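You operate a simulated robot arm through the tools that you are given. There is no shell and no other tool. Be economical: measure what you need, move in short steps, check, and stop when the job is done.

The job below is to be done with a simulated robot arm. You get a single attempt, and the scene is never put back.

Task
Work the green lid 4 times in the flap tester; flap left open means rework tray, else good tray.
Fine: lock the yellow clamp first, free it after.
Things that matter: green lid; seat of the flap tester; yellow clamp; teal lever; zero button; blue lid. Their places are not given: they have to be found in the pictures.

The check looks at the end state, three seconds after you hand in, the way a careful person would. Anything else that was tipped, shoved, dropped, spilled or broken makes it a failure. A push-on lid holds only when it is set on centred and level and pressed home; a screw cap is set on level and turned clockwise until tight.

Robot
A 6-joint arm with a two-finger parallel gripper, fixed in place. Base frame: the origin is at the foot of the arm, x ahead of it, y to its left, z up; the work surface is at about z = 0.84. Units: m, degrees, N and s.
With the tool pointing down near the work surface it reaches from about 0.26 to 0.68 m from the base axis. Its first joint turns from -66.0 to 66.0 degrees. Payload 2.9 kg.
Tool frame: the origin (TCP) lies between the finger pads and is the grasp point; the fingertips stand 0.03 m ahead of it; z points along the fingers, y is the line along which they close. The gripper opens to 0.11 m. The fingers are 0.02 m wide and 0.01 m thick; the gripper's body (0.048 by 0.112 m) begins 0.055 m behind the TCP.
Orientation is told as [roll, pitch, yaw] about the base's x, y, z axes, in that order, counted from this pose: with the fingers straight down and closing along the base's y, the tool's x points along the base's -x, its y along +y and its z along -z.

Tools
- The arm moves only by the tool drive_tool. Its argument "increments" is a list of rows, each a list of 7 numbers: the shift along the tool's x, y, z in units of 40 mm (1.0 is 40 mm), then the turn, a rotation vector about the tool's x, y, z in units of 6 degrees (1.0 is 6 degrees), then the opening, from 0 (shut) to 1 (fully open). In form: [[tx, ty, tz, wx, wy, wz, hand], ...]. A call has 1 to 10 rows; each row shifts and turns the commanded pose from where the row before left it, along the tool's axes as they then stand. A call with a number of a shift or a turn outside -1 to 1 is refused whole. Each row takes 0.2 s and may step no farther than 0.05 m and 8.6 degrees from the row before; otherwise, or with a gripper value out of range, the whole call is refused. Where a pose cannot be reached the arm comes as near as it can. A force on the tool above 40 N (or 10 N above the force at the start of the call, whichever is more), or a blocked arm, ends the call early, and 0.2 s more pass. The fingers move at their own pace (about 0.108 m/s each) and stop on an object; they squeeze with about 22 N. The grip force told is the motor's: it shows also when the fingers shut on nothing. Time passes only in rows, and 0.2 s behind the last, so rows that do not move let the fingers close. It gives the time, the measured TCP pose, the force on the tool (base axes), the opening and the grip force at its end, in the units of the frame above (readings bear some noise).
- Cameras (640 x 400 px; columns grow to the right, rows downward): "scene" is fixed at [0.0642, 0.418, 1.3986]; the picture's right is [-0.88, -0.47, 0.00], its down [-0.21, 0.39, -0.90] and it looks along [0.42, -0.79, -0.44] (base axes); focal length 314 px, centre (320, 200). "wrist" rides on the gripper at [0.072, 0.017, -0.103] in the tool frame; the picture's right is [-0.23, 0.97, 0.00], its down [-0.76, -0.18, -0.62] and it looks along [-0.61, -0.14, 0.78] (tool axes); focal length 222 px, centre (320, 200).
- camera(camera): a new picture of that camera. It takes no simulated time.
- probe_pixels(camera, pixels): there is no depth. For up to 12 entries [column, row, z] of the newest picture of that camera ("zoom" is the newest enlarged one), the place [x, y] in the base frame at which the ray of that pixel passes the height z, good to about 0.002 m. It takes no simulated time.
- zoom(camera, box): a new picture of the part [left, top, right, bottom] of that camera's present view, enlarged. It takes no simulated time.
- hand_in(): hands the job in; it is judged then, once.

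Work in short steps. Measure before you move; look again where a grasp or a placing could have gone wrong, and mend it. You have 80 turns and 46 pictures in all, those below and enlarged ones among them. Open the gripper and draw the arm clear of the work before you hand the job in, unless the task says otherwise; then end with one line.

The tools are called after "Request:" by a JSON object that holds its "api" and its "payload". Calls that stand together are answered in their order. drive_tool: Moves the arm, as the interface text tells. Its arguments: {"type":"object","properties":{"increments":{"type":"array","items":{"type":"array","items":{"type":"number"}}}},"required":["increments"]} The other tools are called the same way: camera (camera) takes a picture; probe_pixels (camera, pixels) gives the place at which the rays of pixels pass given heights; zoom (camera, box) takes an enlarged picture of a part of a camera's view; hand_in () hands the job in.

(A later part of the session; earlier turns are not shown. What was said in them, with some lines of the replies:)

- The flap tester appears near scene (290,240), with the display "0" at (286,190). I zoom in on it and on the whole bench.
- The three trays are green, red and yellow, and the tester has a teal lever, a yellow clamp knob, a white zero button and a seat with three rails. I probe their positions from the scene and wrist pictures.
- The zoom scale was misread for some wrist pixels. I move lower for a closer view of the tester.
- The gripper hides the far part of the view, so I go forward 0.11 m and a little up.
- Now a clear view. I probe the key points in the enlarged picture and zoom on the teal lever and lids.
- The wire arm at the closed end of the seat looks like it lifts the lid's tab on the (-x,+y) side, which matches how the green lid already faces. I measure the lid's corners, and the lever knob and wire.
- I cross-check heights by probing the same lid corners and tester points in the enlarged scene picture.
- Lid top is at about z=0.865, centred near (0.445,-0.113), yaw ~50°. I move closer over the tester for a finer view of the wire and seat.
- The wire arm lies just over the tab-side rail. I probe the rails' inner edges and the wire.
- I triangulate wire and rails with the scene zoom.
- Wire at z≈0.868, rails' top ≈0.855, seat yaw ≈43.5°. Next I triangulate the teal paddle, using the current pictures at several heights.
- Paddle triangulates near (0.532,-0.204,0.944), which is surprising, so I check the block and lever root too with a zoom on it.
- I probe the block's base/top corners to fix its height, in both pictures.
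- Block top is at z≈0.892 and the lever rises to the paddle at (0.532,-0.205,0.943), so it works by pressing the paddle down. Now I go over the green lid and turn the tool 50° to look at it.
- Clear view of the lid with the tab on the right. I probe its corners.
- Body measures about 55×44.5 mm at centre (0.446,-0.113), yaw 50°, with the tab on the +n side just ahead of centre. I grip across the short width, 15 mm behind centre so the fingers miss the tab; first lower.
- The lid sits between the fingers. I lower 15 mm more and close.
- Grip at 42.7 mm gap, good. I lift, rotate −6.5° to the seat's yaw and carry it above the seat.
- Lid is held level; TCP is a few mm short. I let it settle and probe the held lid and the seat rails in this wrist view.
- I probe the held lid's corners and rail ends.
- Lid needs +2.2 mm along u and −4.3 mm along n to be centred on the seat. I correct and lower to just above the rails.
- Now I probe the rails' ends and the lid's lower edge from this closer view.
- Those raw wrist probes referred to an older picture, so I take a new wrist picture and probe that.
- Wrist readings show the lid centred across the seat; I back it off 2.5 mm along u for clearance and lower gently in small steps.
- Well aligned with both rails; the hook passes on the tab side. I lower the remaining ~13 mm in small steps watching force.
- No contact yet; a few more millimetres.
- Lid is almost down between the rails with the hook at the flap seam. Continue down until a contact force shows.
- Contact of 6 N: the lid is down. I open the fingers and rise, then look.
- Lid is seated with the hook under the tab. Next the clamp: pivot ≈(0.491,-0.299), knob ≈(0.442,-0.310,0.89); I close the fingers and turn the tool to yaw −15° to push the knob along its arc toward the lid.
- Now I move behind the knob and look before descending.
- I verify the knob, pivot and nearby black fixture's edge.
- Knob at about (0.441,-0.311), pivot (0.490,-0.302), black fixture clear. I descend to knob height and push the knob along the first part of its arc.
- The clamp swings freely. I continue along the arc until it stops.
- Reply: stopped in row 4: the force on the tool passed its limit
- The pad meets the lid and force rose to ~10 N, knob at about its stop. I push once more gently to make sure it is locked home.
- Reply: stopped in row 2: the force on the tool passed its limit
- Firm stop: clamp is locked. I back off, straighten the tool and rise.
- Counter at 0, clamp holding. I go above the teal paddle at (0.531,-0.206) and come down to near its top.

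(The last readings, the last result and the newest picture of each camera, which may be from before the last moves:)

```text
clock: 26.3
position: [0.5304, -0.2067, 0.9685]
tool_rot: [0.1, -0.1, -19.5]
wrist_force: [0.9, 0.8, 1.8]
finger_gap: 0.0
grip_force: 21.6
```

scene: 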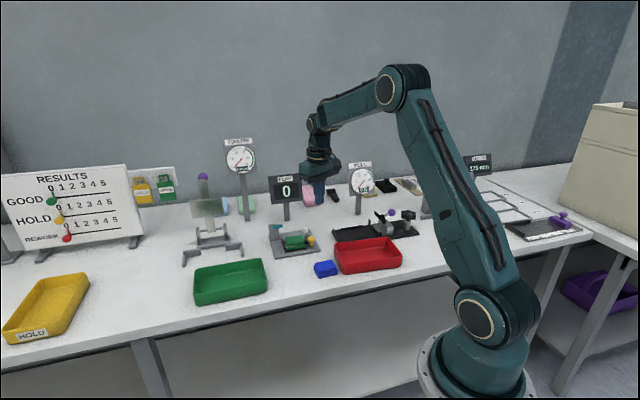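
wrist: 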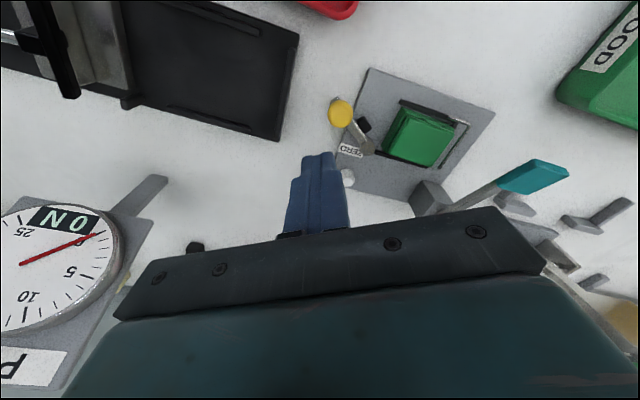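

Slight force 1.8 N: probably touching the paddle. I check with one zoom.

Request:
{"api": "zoom", "payload": {"camera": "scene", "box": [255, 165, 335, 265]}}

```text
4.00 times, centred on (295, 215) of scene
```

zoom: 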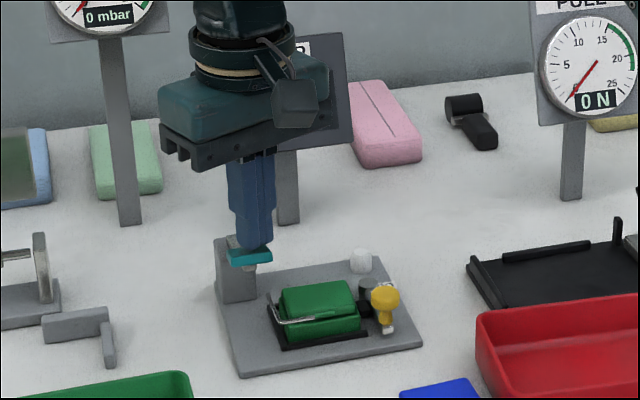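

Fingertip is on the paddle. I press down in steps.

Request:
{"api": "drive_tool", "payload": {"increments": [[0, 0, 0.25, 0, 0, 0, 0], [0, 0, 0.25, 0, 0, 0, 0], [0, 0, 0.25, 0, 0, 0, 0], [0, 0, 0, 0, 0, 0, 0]]}}

```text
clock: 27.3
position: [0.5327, -0.2081, 0.9366]
tool_rot: [0.1, -0.1, -19.5]
wrist_force: [-1.7, 1.4, 3.7]
finger_gap: 0.0001
grip_force: 21.6
```

Request:
{"api": "drive_tool", "payload": {"increments": [[0, 0, 0.25, 0, 0, 0, 0], [0, 0, 0.25, 0, 0, 0, 0], [0, 0, 0, 0, 0, 0, 0]]}}

Request:
{"api": "zoom", "payload": {"camera": "scene", "box": [255, 165, 335, 265]}}

```text
clock: 28.1
position: [0.532, -0.2075, 0.9201]
tool_rot: [0.0, -0.3, -19.6]
wrist_force: [-12.3, 4.0, 28.1]
finger_gap: 0.0
grip_force: 22.3
```

```text
4.00 times, centred on (295, 215) of scene
```

zoom: 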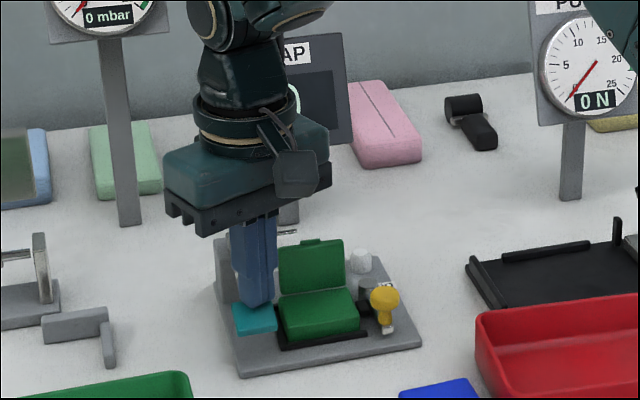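

The lever is at its stop and the flap swung open. I release fully and check the counter and flap.

Request:
{"api": "drive_tool", "payload": {"increments": [[0, 0, -0.6, 0, 0, 0, 0], [0, 0, -0.6, 0, 0, 0, 0], [0, 0, -0.6, 0, 0, 0, 0], [0, 0, 0, 0, 0, 0, 0], [0, 0, 0, 0, 0, 0, 0]]}}

Request:
{"api": "camera", "payload": {"camera": "wrist"}}

```text
clock: 29.3
position: [0.5313, -0.2057, 0.99]
tool_rot: [0.0, -0.2, -19.5]
wrist_force: [-0.1, -0.3, 0.2]
finger_gap: 0.0003
grip_force: 21.7
```

```text
7 pictures are left
```

wrist: 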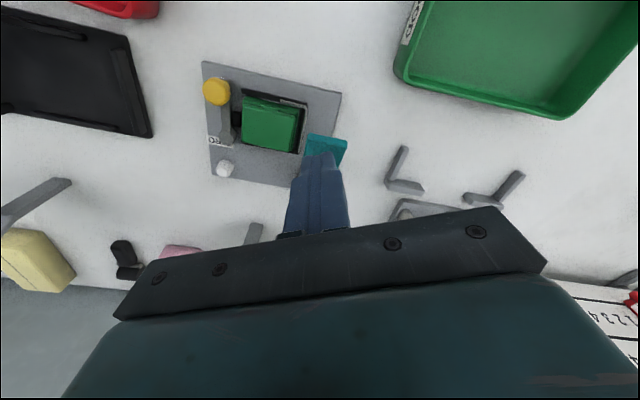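

Flap fell shut again and the lever returned. I do presses two and three with the same stroke.

Request:
{"api": "drive_tool", "payload": {"increments": [[0, 0, 0.45, 0, 0, 0, 0], [0, 0, 0.45, 0, 0, 0, 0], [0, 0, 0.45, 0, 0, 0, 0], [0, 0, 0.42, 0, 0, 0, 0], [0, 0, 0, 0, 0, 0, 0], [0, 0, -0.59, 0, 0, 0, 0], [0, 0, -0.59, 0, 0, 0, 0], [0, 0, -0.59, 0, 0, 0, 0], [0, 0, 0, 0, 0, 0, 0], [0, 0, 0, 0, 0, 0, 0]]}}

Request:
{"api": "drive_tool", "payload": {"increments": [[0, 0, 0.45, 0, 0, 0, 0], [0, 0, 0.45, 0, 0, 0, 0], [0, 0, 0.45, 0, 0, 0, 0], [0, 0, 0.42, 0, 0, 0, 0], [0, 0, 0, 0, 0, 0, 0], [0, 0, -0.59, 0, 0, 0, 0], [0, 0, -0.59, 0, 0, 0, 0], [0, 0, -0.59, 0, 0, 0, 0], [0, 0, 0, 0, 0, 0, 0], [0, 0, 0, 0, 0, 0, 0]]}}

```text
clock: 31.5
position: [0.5335, -0.2077, 0.9893]
tool_rot: [0.0, -0.1, -19.6]
wrist_force: [0.7, 0.2, 0.6]
finger_gap: 0.0
grip_force: 22.4
```

```text
clock: 33.7
position: [0.5328, -0.2062, 0.9891]
tool_rot: [0.0, 0.0, -19.6]
wrist_force: [0.1, -0.5, -0.5]
finger_gap: 0.0
grip_force: 22.1
```

I move aside to see the counter before the last press.

Request:
{"api": "drive_tool", "payload": {"increments": [[0.943, -0.334, 0, 0, 0, 0, 0], [0.943, -0.334, 0, 0, 0, 0, 0], [0.943, -0.334, 0, 0, 0, 0, 0]]}}

Request:
{"api": "zoom", "payload": {"camera": "scene", "box": [250, 165, 350, 270]}}

```text
clock: 34.5
position: [0.4109, -0.2086, 0.9866]
tool_rot: [-0.1, 0.0, -19.5]
wrist_force: [0.4, 0.5, -0.8]
finger_gap: 0.0001
grip_force: 22.0
```

```text
3.81 times, centred on (300, 218) of scene
```

zoom: 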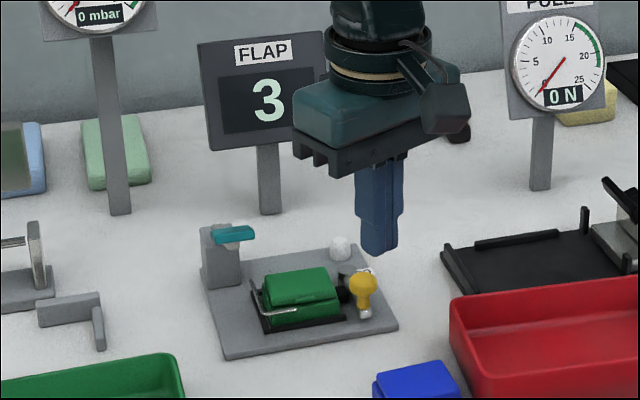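

Counter reads 3. I go back, press once more, and come aside again.

Request:
{"api": "drive_tool", "payload": {"increments": [[-0.943, 0.334, 0, 0, 0, 0, 0], [-0.943, 0.334, 0, 0, 0, 0, 0], [-0.943, 0.334, 0, 0, 0, 0, 0], [0, 0, 0, 0, 0, 0, 0]]}}

Request:
{"api": "drive_tool", "payload": {"increments": [[0, 0, 0.45, 0, 0, 0, 0], [0, 0, 0.45, 0, 0, 0, 0], [0, 0, 0.45, 0, 0, 0, 0], [0, 0, 0.42, 0, 0, 0, 0], [0, 0, 0, 0, 0, 0, 0], [0, 0, -0.59, 0, 0, 0, 0], [0, 0, -0.59, 0, 0, 0, 0], [0, 0, -0.59, 0, 0, 0, 0], [0, 0, 0, 0, 0, 0, 0], [0, 0, 0, 0, 0, 0, 0]]}}

Request:
{"api": "drive_tool", "payload": {"increments": [[0.943, -0.334, 0, 0, 0, 0, 0], [0.943, -0.334, 0, 0, 0, 0, 0], [0.943, -0.334, 0, 0, 0, 0, 0], [0, 0, 0, 0, 0, 0, 0]]}}

Request:
{"api": "zoom", "payload": {"camera": "scene", "box": [250, 165, 350, 270]}}

```text
clock: 35.5
position: [0.532, -0.2079, 0.9892]
tool_rot: [0.0, -0.1, -19.5]
wrist_force: [0.6, -0.7, -0.2]
finger_gap: 0.0001
grip_force: 22.4
```

```text
clock: 37.7
position: [0.5328, -0.2071, 0.9892]
tool_rot: [0.1, -0.1, -19.5]
wrist_force: [-0.1, 0.0, 0.2]
finger_gap: 0.0002
grip_force: 21.8
```

```text
clock: 38.7
position: [0.4111, -0.2075, 0.9886]
tool_rot: [-0.1, 0.0, -19.5]
wrist_force: [0.6, 0.0, -0.4]
finger_gap: 0.0
grip_force: 22.2
```

```text
3.81 times, centred on (300, 218) of scene
```

zoom: 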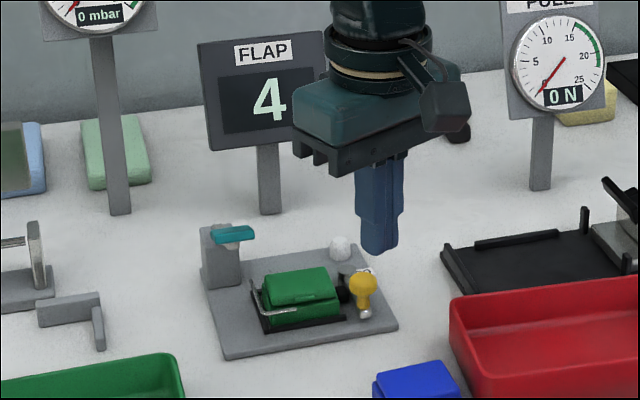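

Counter reads 4 and the flap lies shut, so it goes to the good (green) tray. I locate the knob, then swing the clamp back.

Request:
{"api": "probe_pixels", "payload": {"camera": "zoom", "pixels": [[362, 279, 0.895], [362, 282, 0.89], [290, 272, 0.872], [268, 290, 0.875], [330, 275, 0.875], [275, 325, 0.855], [345, 315, 0.855], [180, 355, 0.87]]}}

Request:
{"api": "camera", "payload": {"camera": "wrist"}}

```text
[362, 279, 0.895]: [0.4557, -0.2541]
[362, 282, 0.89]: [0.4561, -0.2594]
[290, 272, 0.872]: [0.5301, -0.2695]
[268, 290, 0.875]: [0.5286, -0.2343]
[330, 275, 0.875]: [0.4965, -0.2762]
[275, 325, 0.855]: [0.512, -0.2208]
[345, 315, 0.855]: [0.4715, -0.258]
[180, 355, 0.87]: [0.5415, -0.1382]
```

```text
4 pictures are left
```

wrist: 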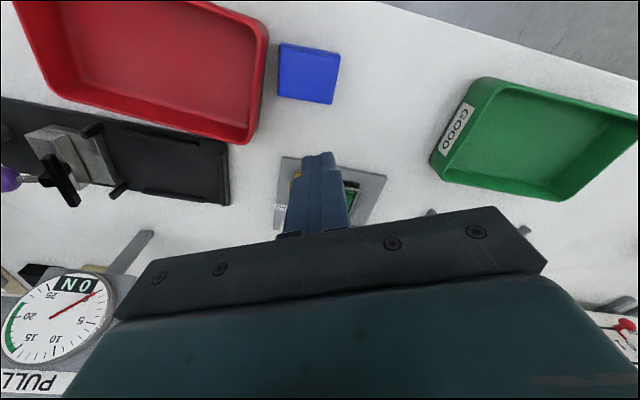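

Knob locked at about (0.456,-0.260). I come down on its lid side (clear of lid and rails, tips at z≈0.881) and sweep it back.

Request:
{"api": "drive_tool", "payload": {"increments": [[-0.76, -0.095, 0, 0, 0, 0, 0], [-0.76, -0.095, 0, 0, 0, 0, 0], [0, 0, 0.7, 0, 0, 0, 0], [0, 0, 0.7, 0, 0, 0, 0], [0, 0, 0.53, 0, 0, 0, 0], [0, 0, 0, 0, 0, 0, 0]]}}

Request:
{"api": "drive_tool", "payload": {"increments": [[-0.015, -0.19, 0, 0, 0, 0, 0], [0.145, -0.332, 0, 0, 0, 0, 0], [0.048, -0.335, 0, 0, 0, 0, 0], [-0.043, -0.337, 0, 0, 0, 0, 0], [-0.127, -0.313, 0, 0, 0, 0, 0], [0, 0, 0, 0, 0, 0, 0]]}}

```text
clock: 40.1
position: [0.4661, -0.2357, 0.9117]
tool_rot: [-0.1, -0.1, -19.5]
wrist_force: [-0.8, 0.1, -0.1]
finger_gap: 0.0
grip_force: 22.1
```

```text
clock: 41.5
position: [0.4462, -0.2915, 0.9133]
tool_rot: [0.0, 0.0, -19.5]
wrist_force: [0.2, -0.3, -0.8]
finger_gap: 0.0002
grip_force: 21.7
```

Sweep done without resistance. I rise, go above the lid, and turn back to yaw 43.5°.

Request:
{"api": "drive_tool", "payload": {"increments": [[0, 0.05, -0.7, 0, 0, 0, 0], [0, 0, -0.8, 0, 0, 0, 0], [0, 0, -0.8, 0, 0, 0, 0], [-0.55, 0.52, 0, 0, 0, -0.9, 0], [0, 0, 0, 0, 0, -0.9, 0.3], [0, 0, 0, 0, 0, -0.9, 0.6], [0, 0, 0, 0, 0, -0.9, 0.6], [0, 0, 0, 0, 0, -0.9, 0.6], [0, 0, 0, 0, 0, -0.9, 0.6], [0, 0, 0, 0, 0, -0.9, 0.6]]}}

Request:
{"api": "drive_tool", "payload": {"increments": [[0, 0, 0, 0, 0, -0.9, 0.6], [0, 0, 0, 0, 0, -0.9, 0.6], [0, 0, 0, 0, 0, -0.9, 0.6], [0, 0, 0, 0, 0, -0.9, 0.6], [0, 0, 0, 0, 0, -0.6, 0.6], [0, 0, 0, 0, 0, 0, 0.6]]}}

```text
clock: 43.7
position: [0.4754, -0.2791, 1.0051]
tool_rot: [0.0, -0.1, 18.4]
wrist_force: [0.5, 0.2, 0.6]
finger_gap: 0.066
grip_force: 0.0
```

```text
clock: 45.1
position: [0.4739, -0.2772, 1.006]
tool_rot: [-0.1, -0.1, 43.6]
wrist_force: [0.4, 0.6, 0.5]
finger_gap: 0.0659
grip_force: 0.0
```

I shift to above the lid's grip point and look.

Request:
{"api": "drive_tool", "payload": {"increments": [[-0.676, -0.29, 0.2, 0, 0, 0, 0.6], [0, 0, 0, 0, 0, 0, 0.6]]}}

Request:
{"api": "camera", "payload": {"camera": "wrist"}}

```text
clock: 45.7
position: [0.502, -0.2673, 0.9973]
tool_rot: [-0.1, -0.1, 43.6]
wrist_force: [-0.2, -0.1, 0.6]
finger_gap: 0.0659
grip_force: 0.1
```

```text
3 pictures are left
```

wrist: 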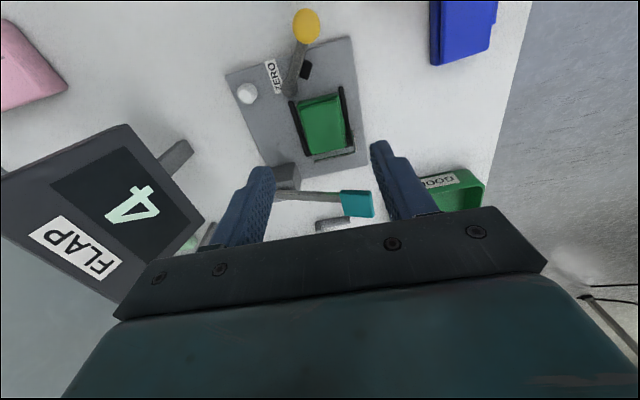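

Clamp is free, counter 4, flap shut. I lower and grip the lid as before.

Request:
{"api": "drive_tool", "payload": {"increments": [[0, 0, 0.8, 0, 0, 0, 0.6], [0, 0, 0.8, 0, 0, 0, 0.6], [0, 0, 0.7, 0, 0, 0, 0.6], [0, 0, 0.42, 0, 0, 0, 0.6], [0, 0, 0, 0, 0, 0, 0.45], [0, 0, 0, 0, 0, 0, 0.3], [0, 0, 0, 0, 0, 0, 0.3], [0, 0, 0, 0, 0, 0, 0.3]]}}

```text
clock: 47.5
position: [0.5019, -0.2679, 0.8894]
tool_rot: [-0.1, -0.1, 43.5]
wrist_force: [-0.1, 0.4, 0.7]
finger_gap: 0.0428
grip_force: 22.0
```

Gripped (42.8 mm). I lift straight up and meanwhile probe the good tray's rim in the scene picture.

Request:
{"api": "drive_tool", "payload": {"increments": [[0, 0, -0.4, 0, 0, 0, 0.3], [0, 0, -0.8, 0, 0, 0, 0.3], [0, 0, -0.9, 0, 0, 0, 0.3], [0, 0, -0.9, 0, 0, 0, 0.3], [0, 0, -0.5, 0, 0, 0, 0.3], [0, 0, 0, 0, 0, 0, 0.3]]}}

Request:
{"api": "probe_pixels", "payload": {"camera": "scene", "pixels": [[194, 268, 0.875], [264, 259, 0.875], [267, 283, 0.875], [197, 292, 0.875], [197, 306, 0.84], [268, 291, 0.84], [230, 273, 0.875], [231, 280, 0.845]]}}

Request:
{"api": "camera", "payload": {"camera": "wrist"}}

```text
clock: 48.9
position: [0.5011, -0.2672, 1.0302]
tool_rot: [0.1, 0.0, 43.5]
wrist_force: [-0.7, -0.1, -1.6]
finger_gap: 0.0427
grip_force: 22.6
```

```text
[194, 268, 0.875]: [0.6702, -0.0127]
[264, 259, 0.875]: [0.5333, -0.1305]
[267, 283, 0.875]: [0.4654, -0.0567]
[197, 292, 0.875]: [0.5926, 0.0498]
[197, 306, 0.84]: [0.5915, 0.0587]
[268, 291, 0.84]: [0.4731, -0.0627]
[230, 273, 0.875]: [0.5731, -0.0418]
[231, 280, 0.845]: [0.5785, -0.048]
```

```text
2 pictures are left
```

wrist: 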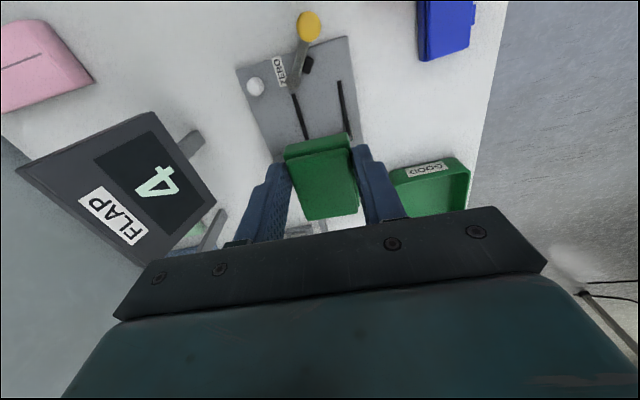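

Tray rim centre ≈(0.565,-0.038), long axis at 40°, nearly parallel to the lid. I carry the lid over the tray.

Request:
{"api": "drive_tool", "payload": {"increments": [[-0.753, 0.51, 0, 0, 0, 0, 0.3], [-0.753, 0.51, 0, 0, 0, 0, 0.3], [-0.753, 0.51, 0, 0, 0, 0, 0.3], [-0.753, 0.51, 0, 0, 0, 0, 0.3], [-0.753, 0.51, 0, 0, 0, 0, 0.3], [-0.753, 0.51, 0, 0, 0, 0, 0.3], [0, 0, 0.5, 0, 0, 0, 0.3], [0, 0, 0.5, 0, 0, 0, 0.3], [0, 0, 0, 0, 0, 0, 0.3]]}}

Request:
{"api": "camera", "payload": {"camera": "wrist"}}

```text
clock: 50.9
position: [0.5497, -0.0541, 0.9842]
tool_rot: [-0.1, -0.1, 43.5]
wrist_force: [-0.4, -0.1, -0.6]
finger_gap: 0.0425
grip_force: 21.3
```

```text
1 pictures are left
```

wrist: 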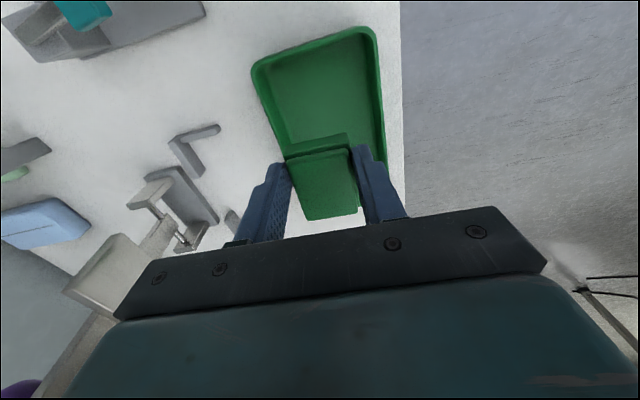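

I probe the tray's rims in this view to check centring.

Request:
{"api": "probe_pixels", "payload": {"camera": "wrist", "pixels": [[254, 72, 0.875], [377, 35, 0.875], [272, 125, 0.875], [383, 125, 0.875], [290, 130, 0.847], [277, 72, 0.847], [364, 50, 0.847], [369, 130, 0.847]]}}

```text
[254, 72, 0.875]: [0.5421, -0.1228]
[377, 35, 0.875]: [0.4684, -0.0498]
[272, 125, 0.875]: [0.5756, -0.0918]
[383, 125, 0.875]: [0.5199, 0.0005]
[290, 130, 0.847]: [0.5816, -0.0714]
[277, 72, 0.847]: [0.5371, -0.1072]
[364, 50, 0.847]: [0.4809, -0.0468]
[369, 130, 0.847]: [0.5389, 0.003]
```

I shift 9 mm across and 10 mm along to centre, and lower into the tray.

Request:
{"api": "drive_tool", "payload": {"increments": [[-0.25, 0.22, 0, 0, 0, 0, 0.3], [0, 0, 0.7, 0, 0, 0, 0.3], [0, 0, 0.7, 0, 0, 0, 0.3], [0, 0, 0.6, 0, 0, 0, 0.3], [0, 0, 0.2, 0, 0, 0, 0.3], [0, 0, 0, 0, 0, 0, 0.3]]}}

Request:
{"api": "drive_tool", "payload": {"increments": [[0, 0, 0.08, 0, 0, 0, 0.3], [0, 0, 0.05, 0, 0, 0, 0.3], [0, 0, 0, 0, 0, 0, 0.3]]}}

```text
clock: 52.3
position: [0.5523, -0.0398, 0.8994]
tool_rot: [0.0, 0.0, 43.4]
wrist_force: [0.0, 0.3, 0.4]
finger_gap: 0.0426
grip_force: 22.3
```

```text
clock: 53.1
position: [0.5501, -0.0406, 0.8945]
tool_rot: [-0.1, 0.0, 43.6]
wrist_force: [-0.9, 0.3, -1.7]
finger_gap: 0.0429
grip_force: 22.3
```

No contact yet; a few mm more.

Request:
{"api": "drive_tool", "payload": {"increments": [[0, 0, 0.06, 0, 0, 0, 0.3], [0, 0, 0.06, 0, 0, 0, 0.3], [0, 0, 0, 0, 0, 0, 0.3]]}}

```text
clock: 53.9
position: [0.55, -0.0414, 0.8889]
tool_rot: [-0.1, -0.2, 43.5]
wrist_force: [0.1, 0.1, 0.1]
finger_gap: 0.0427
grip_force: 22.0
```

Request:
{"api": "drive_tool", "payload": {"increments": [[0, 0, 0.05, 0, 0, 0, 0.3], [0, 0, 0.03, 0, 0, 0, 0.3], [0, 0, 0, 0, 0, 0, 0.3]]}}

```text
clock: 54.7
position: [0.5497, -0.0411, 0.8864]
tool_rot: [0.1, 0.0, 43.6]
wrist_force: [0.2, 0.1, 0.0]
finger_gap: 0.0426
grip_force: 22.0
```

Still no force; down 2 mm more at a time.

Request:
{"api": "drive_tool", "payload": {"increments": [[0, 0, 0.05, 0, 0, 0, 0.3], [0, 0, 0.04, 0, 0, 0, 0.3], [0, 0, 0, 0, 0, 0, 0.3]]}}

```text
clock: 55.5
position: [0.5521, -0.0402, 0.884]
tool_rot: [-0.2, -0.2, 43.5]
wrist_force: [-3.0, 1.7, 19.2]
finger_gap: 0.0428
grip_force: 21.7
```

Contact with the tray floor. I ease up slightly, open, and rise.

Request:
{"api": "drive_tool", "payload": {"increments": [[0, 0, -0.04, 0, 0, 0, 0.3], [0, 0, 0, 0, 0, 0, 0.5], [0, 0, 0, 0, 0, 0, 0.5], [0, 0, -0.4, 0, 0, 0, 0.5], [0, 0, -0.8, 0, 0, 0, 0.5], [0, 0, -0.9, 0, 0, 0, 0.5], [0, 0, -0.9, 0, 0, 0, 0.5]]}}

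Request:
{"api": "drive_tool", "payload": {"increments": [[0.9, 0, -0.5, 0, 0, 0, 0.8], [0.9, 0, -0.5, 0, 0, 0, 1], [0.9, 0, 0, 0, 0, 0, 1], [0.9, 0, 0, 0, 0, 0, 1]]}}

Request:
{"api": "camera", "payload": {"camera": "scene"}}

```text
clock: 57.1
position: [0.5509, -0.041, 1.0059]
tool_rot: [0.0, 0.0, 43.6]
wrist_force: [-0.1, 0.8, 0.4]
finger_gap: 0.0548
grip_force: 0.1
```

```text
clock: 58.1
position: [0.4456, -0.1402, 1.0418]
tool_rot: [-0.1, -0.1, 43.6]
wrist_force: [0.1, 0.3, -0.9]
finger_gap: 0.1102
grip_force: 0.1
```

```text
0 pictures are left
```

scene: 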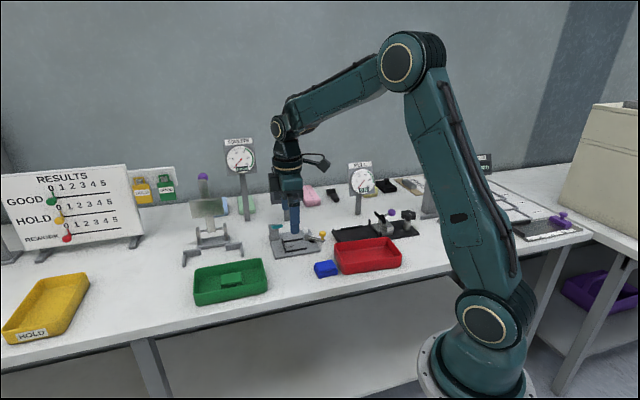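

The green lid is in the green tray at about (232,280), the clamp knob is swung out at (322,234), and the arm is clear with the gripper open. I hand in.

Request:
{"api": "hand_in", "payload": {}}

```text
The job is handed in.
```

I worked the green lid 4 times with the clamp locked (the counter reads 4). Its flap was shut at the end, so I freed the clamp and put the lid in the good tray.
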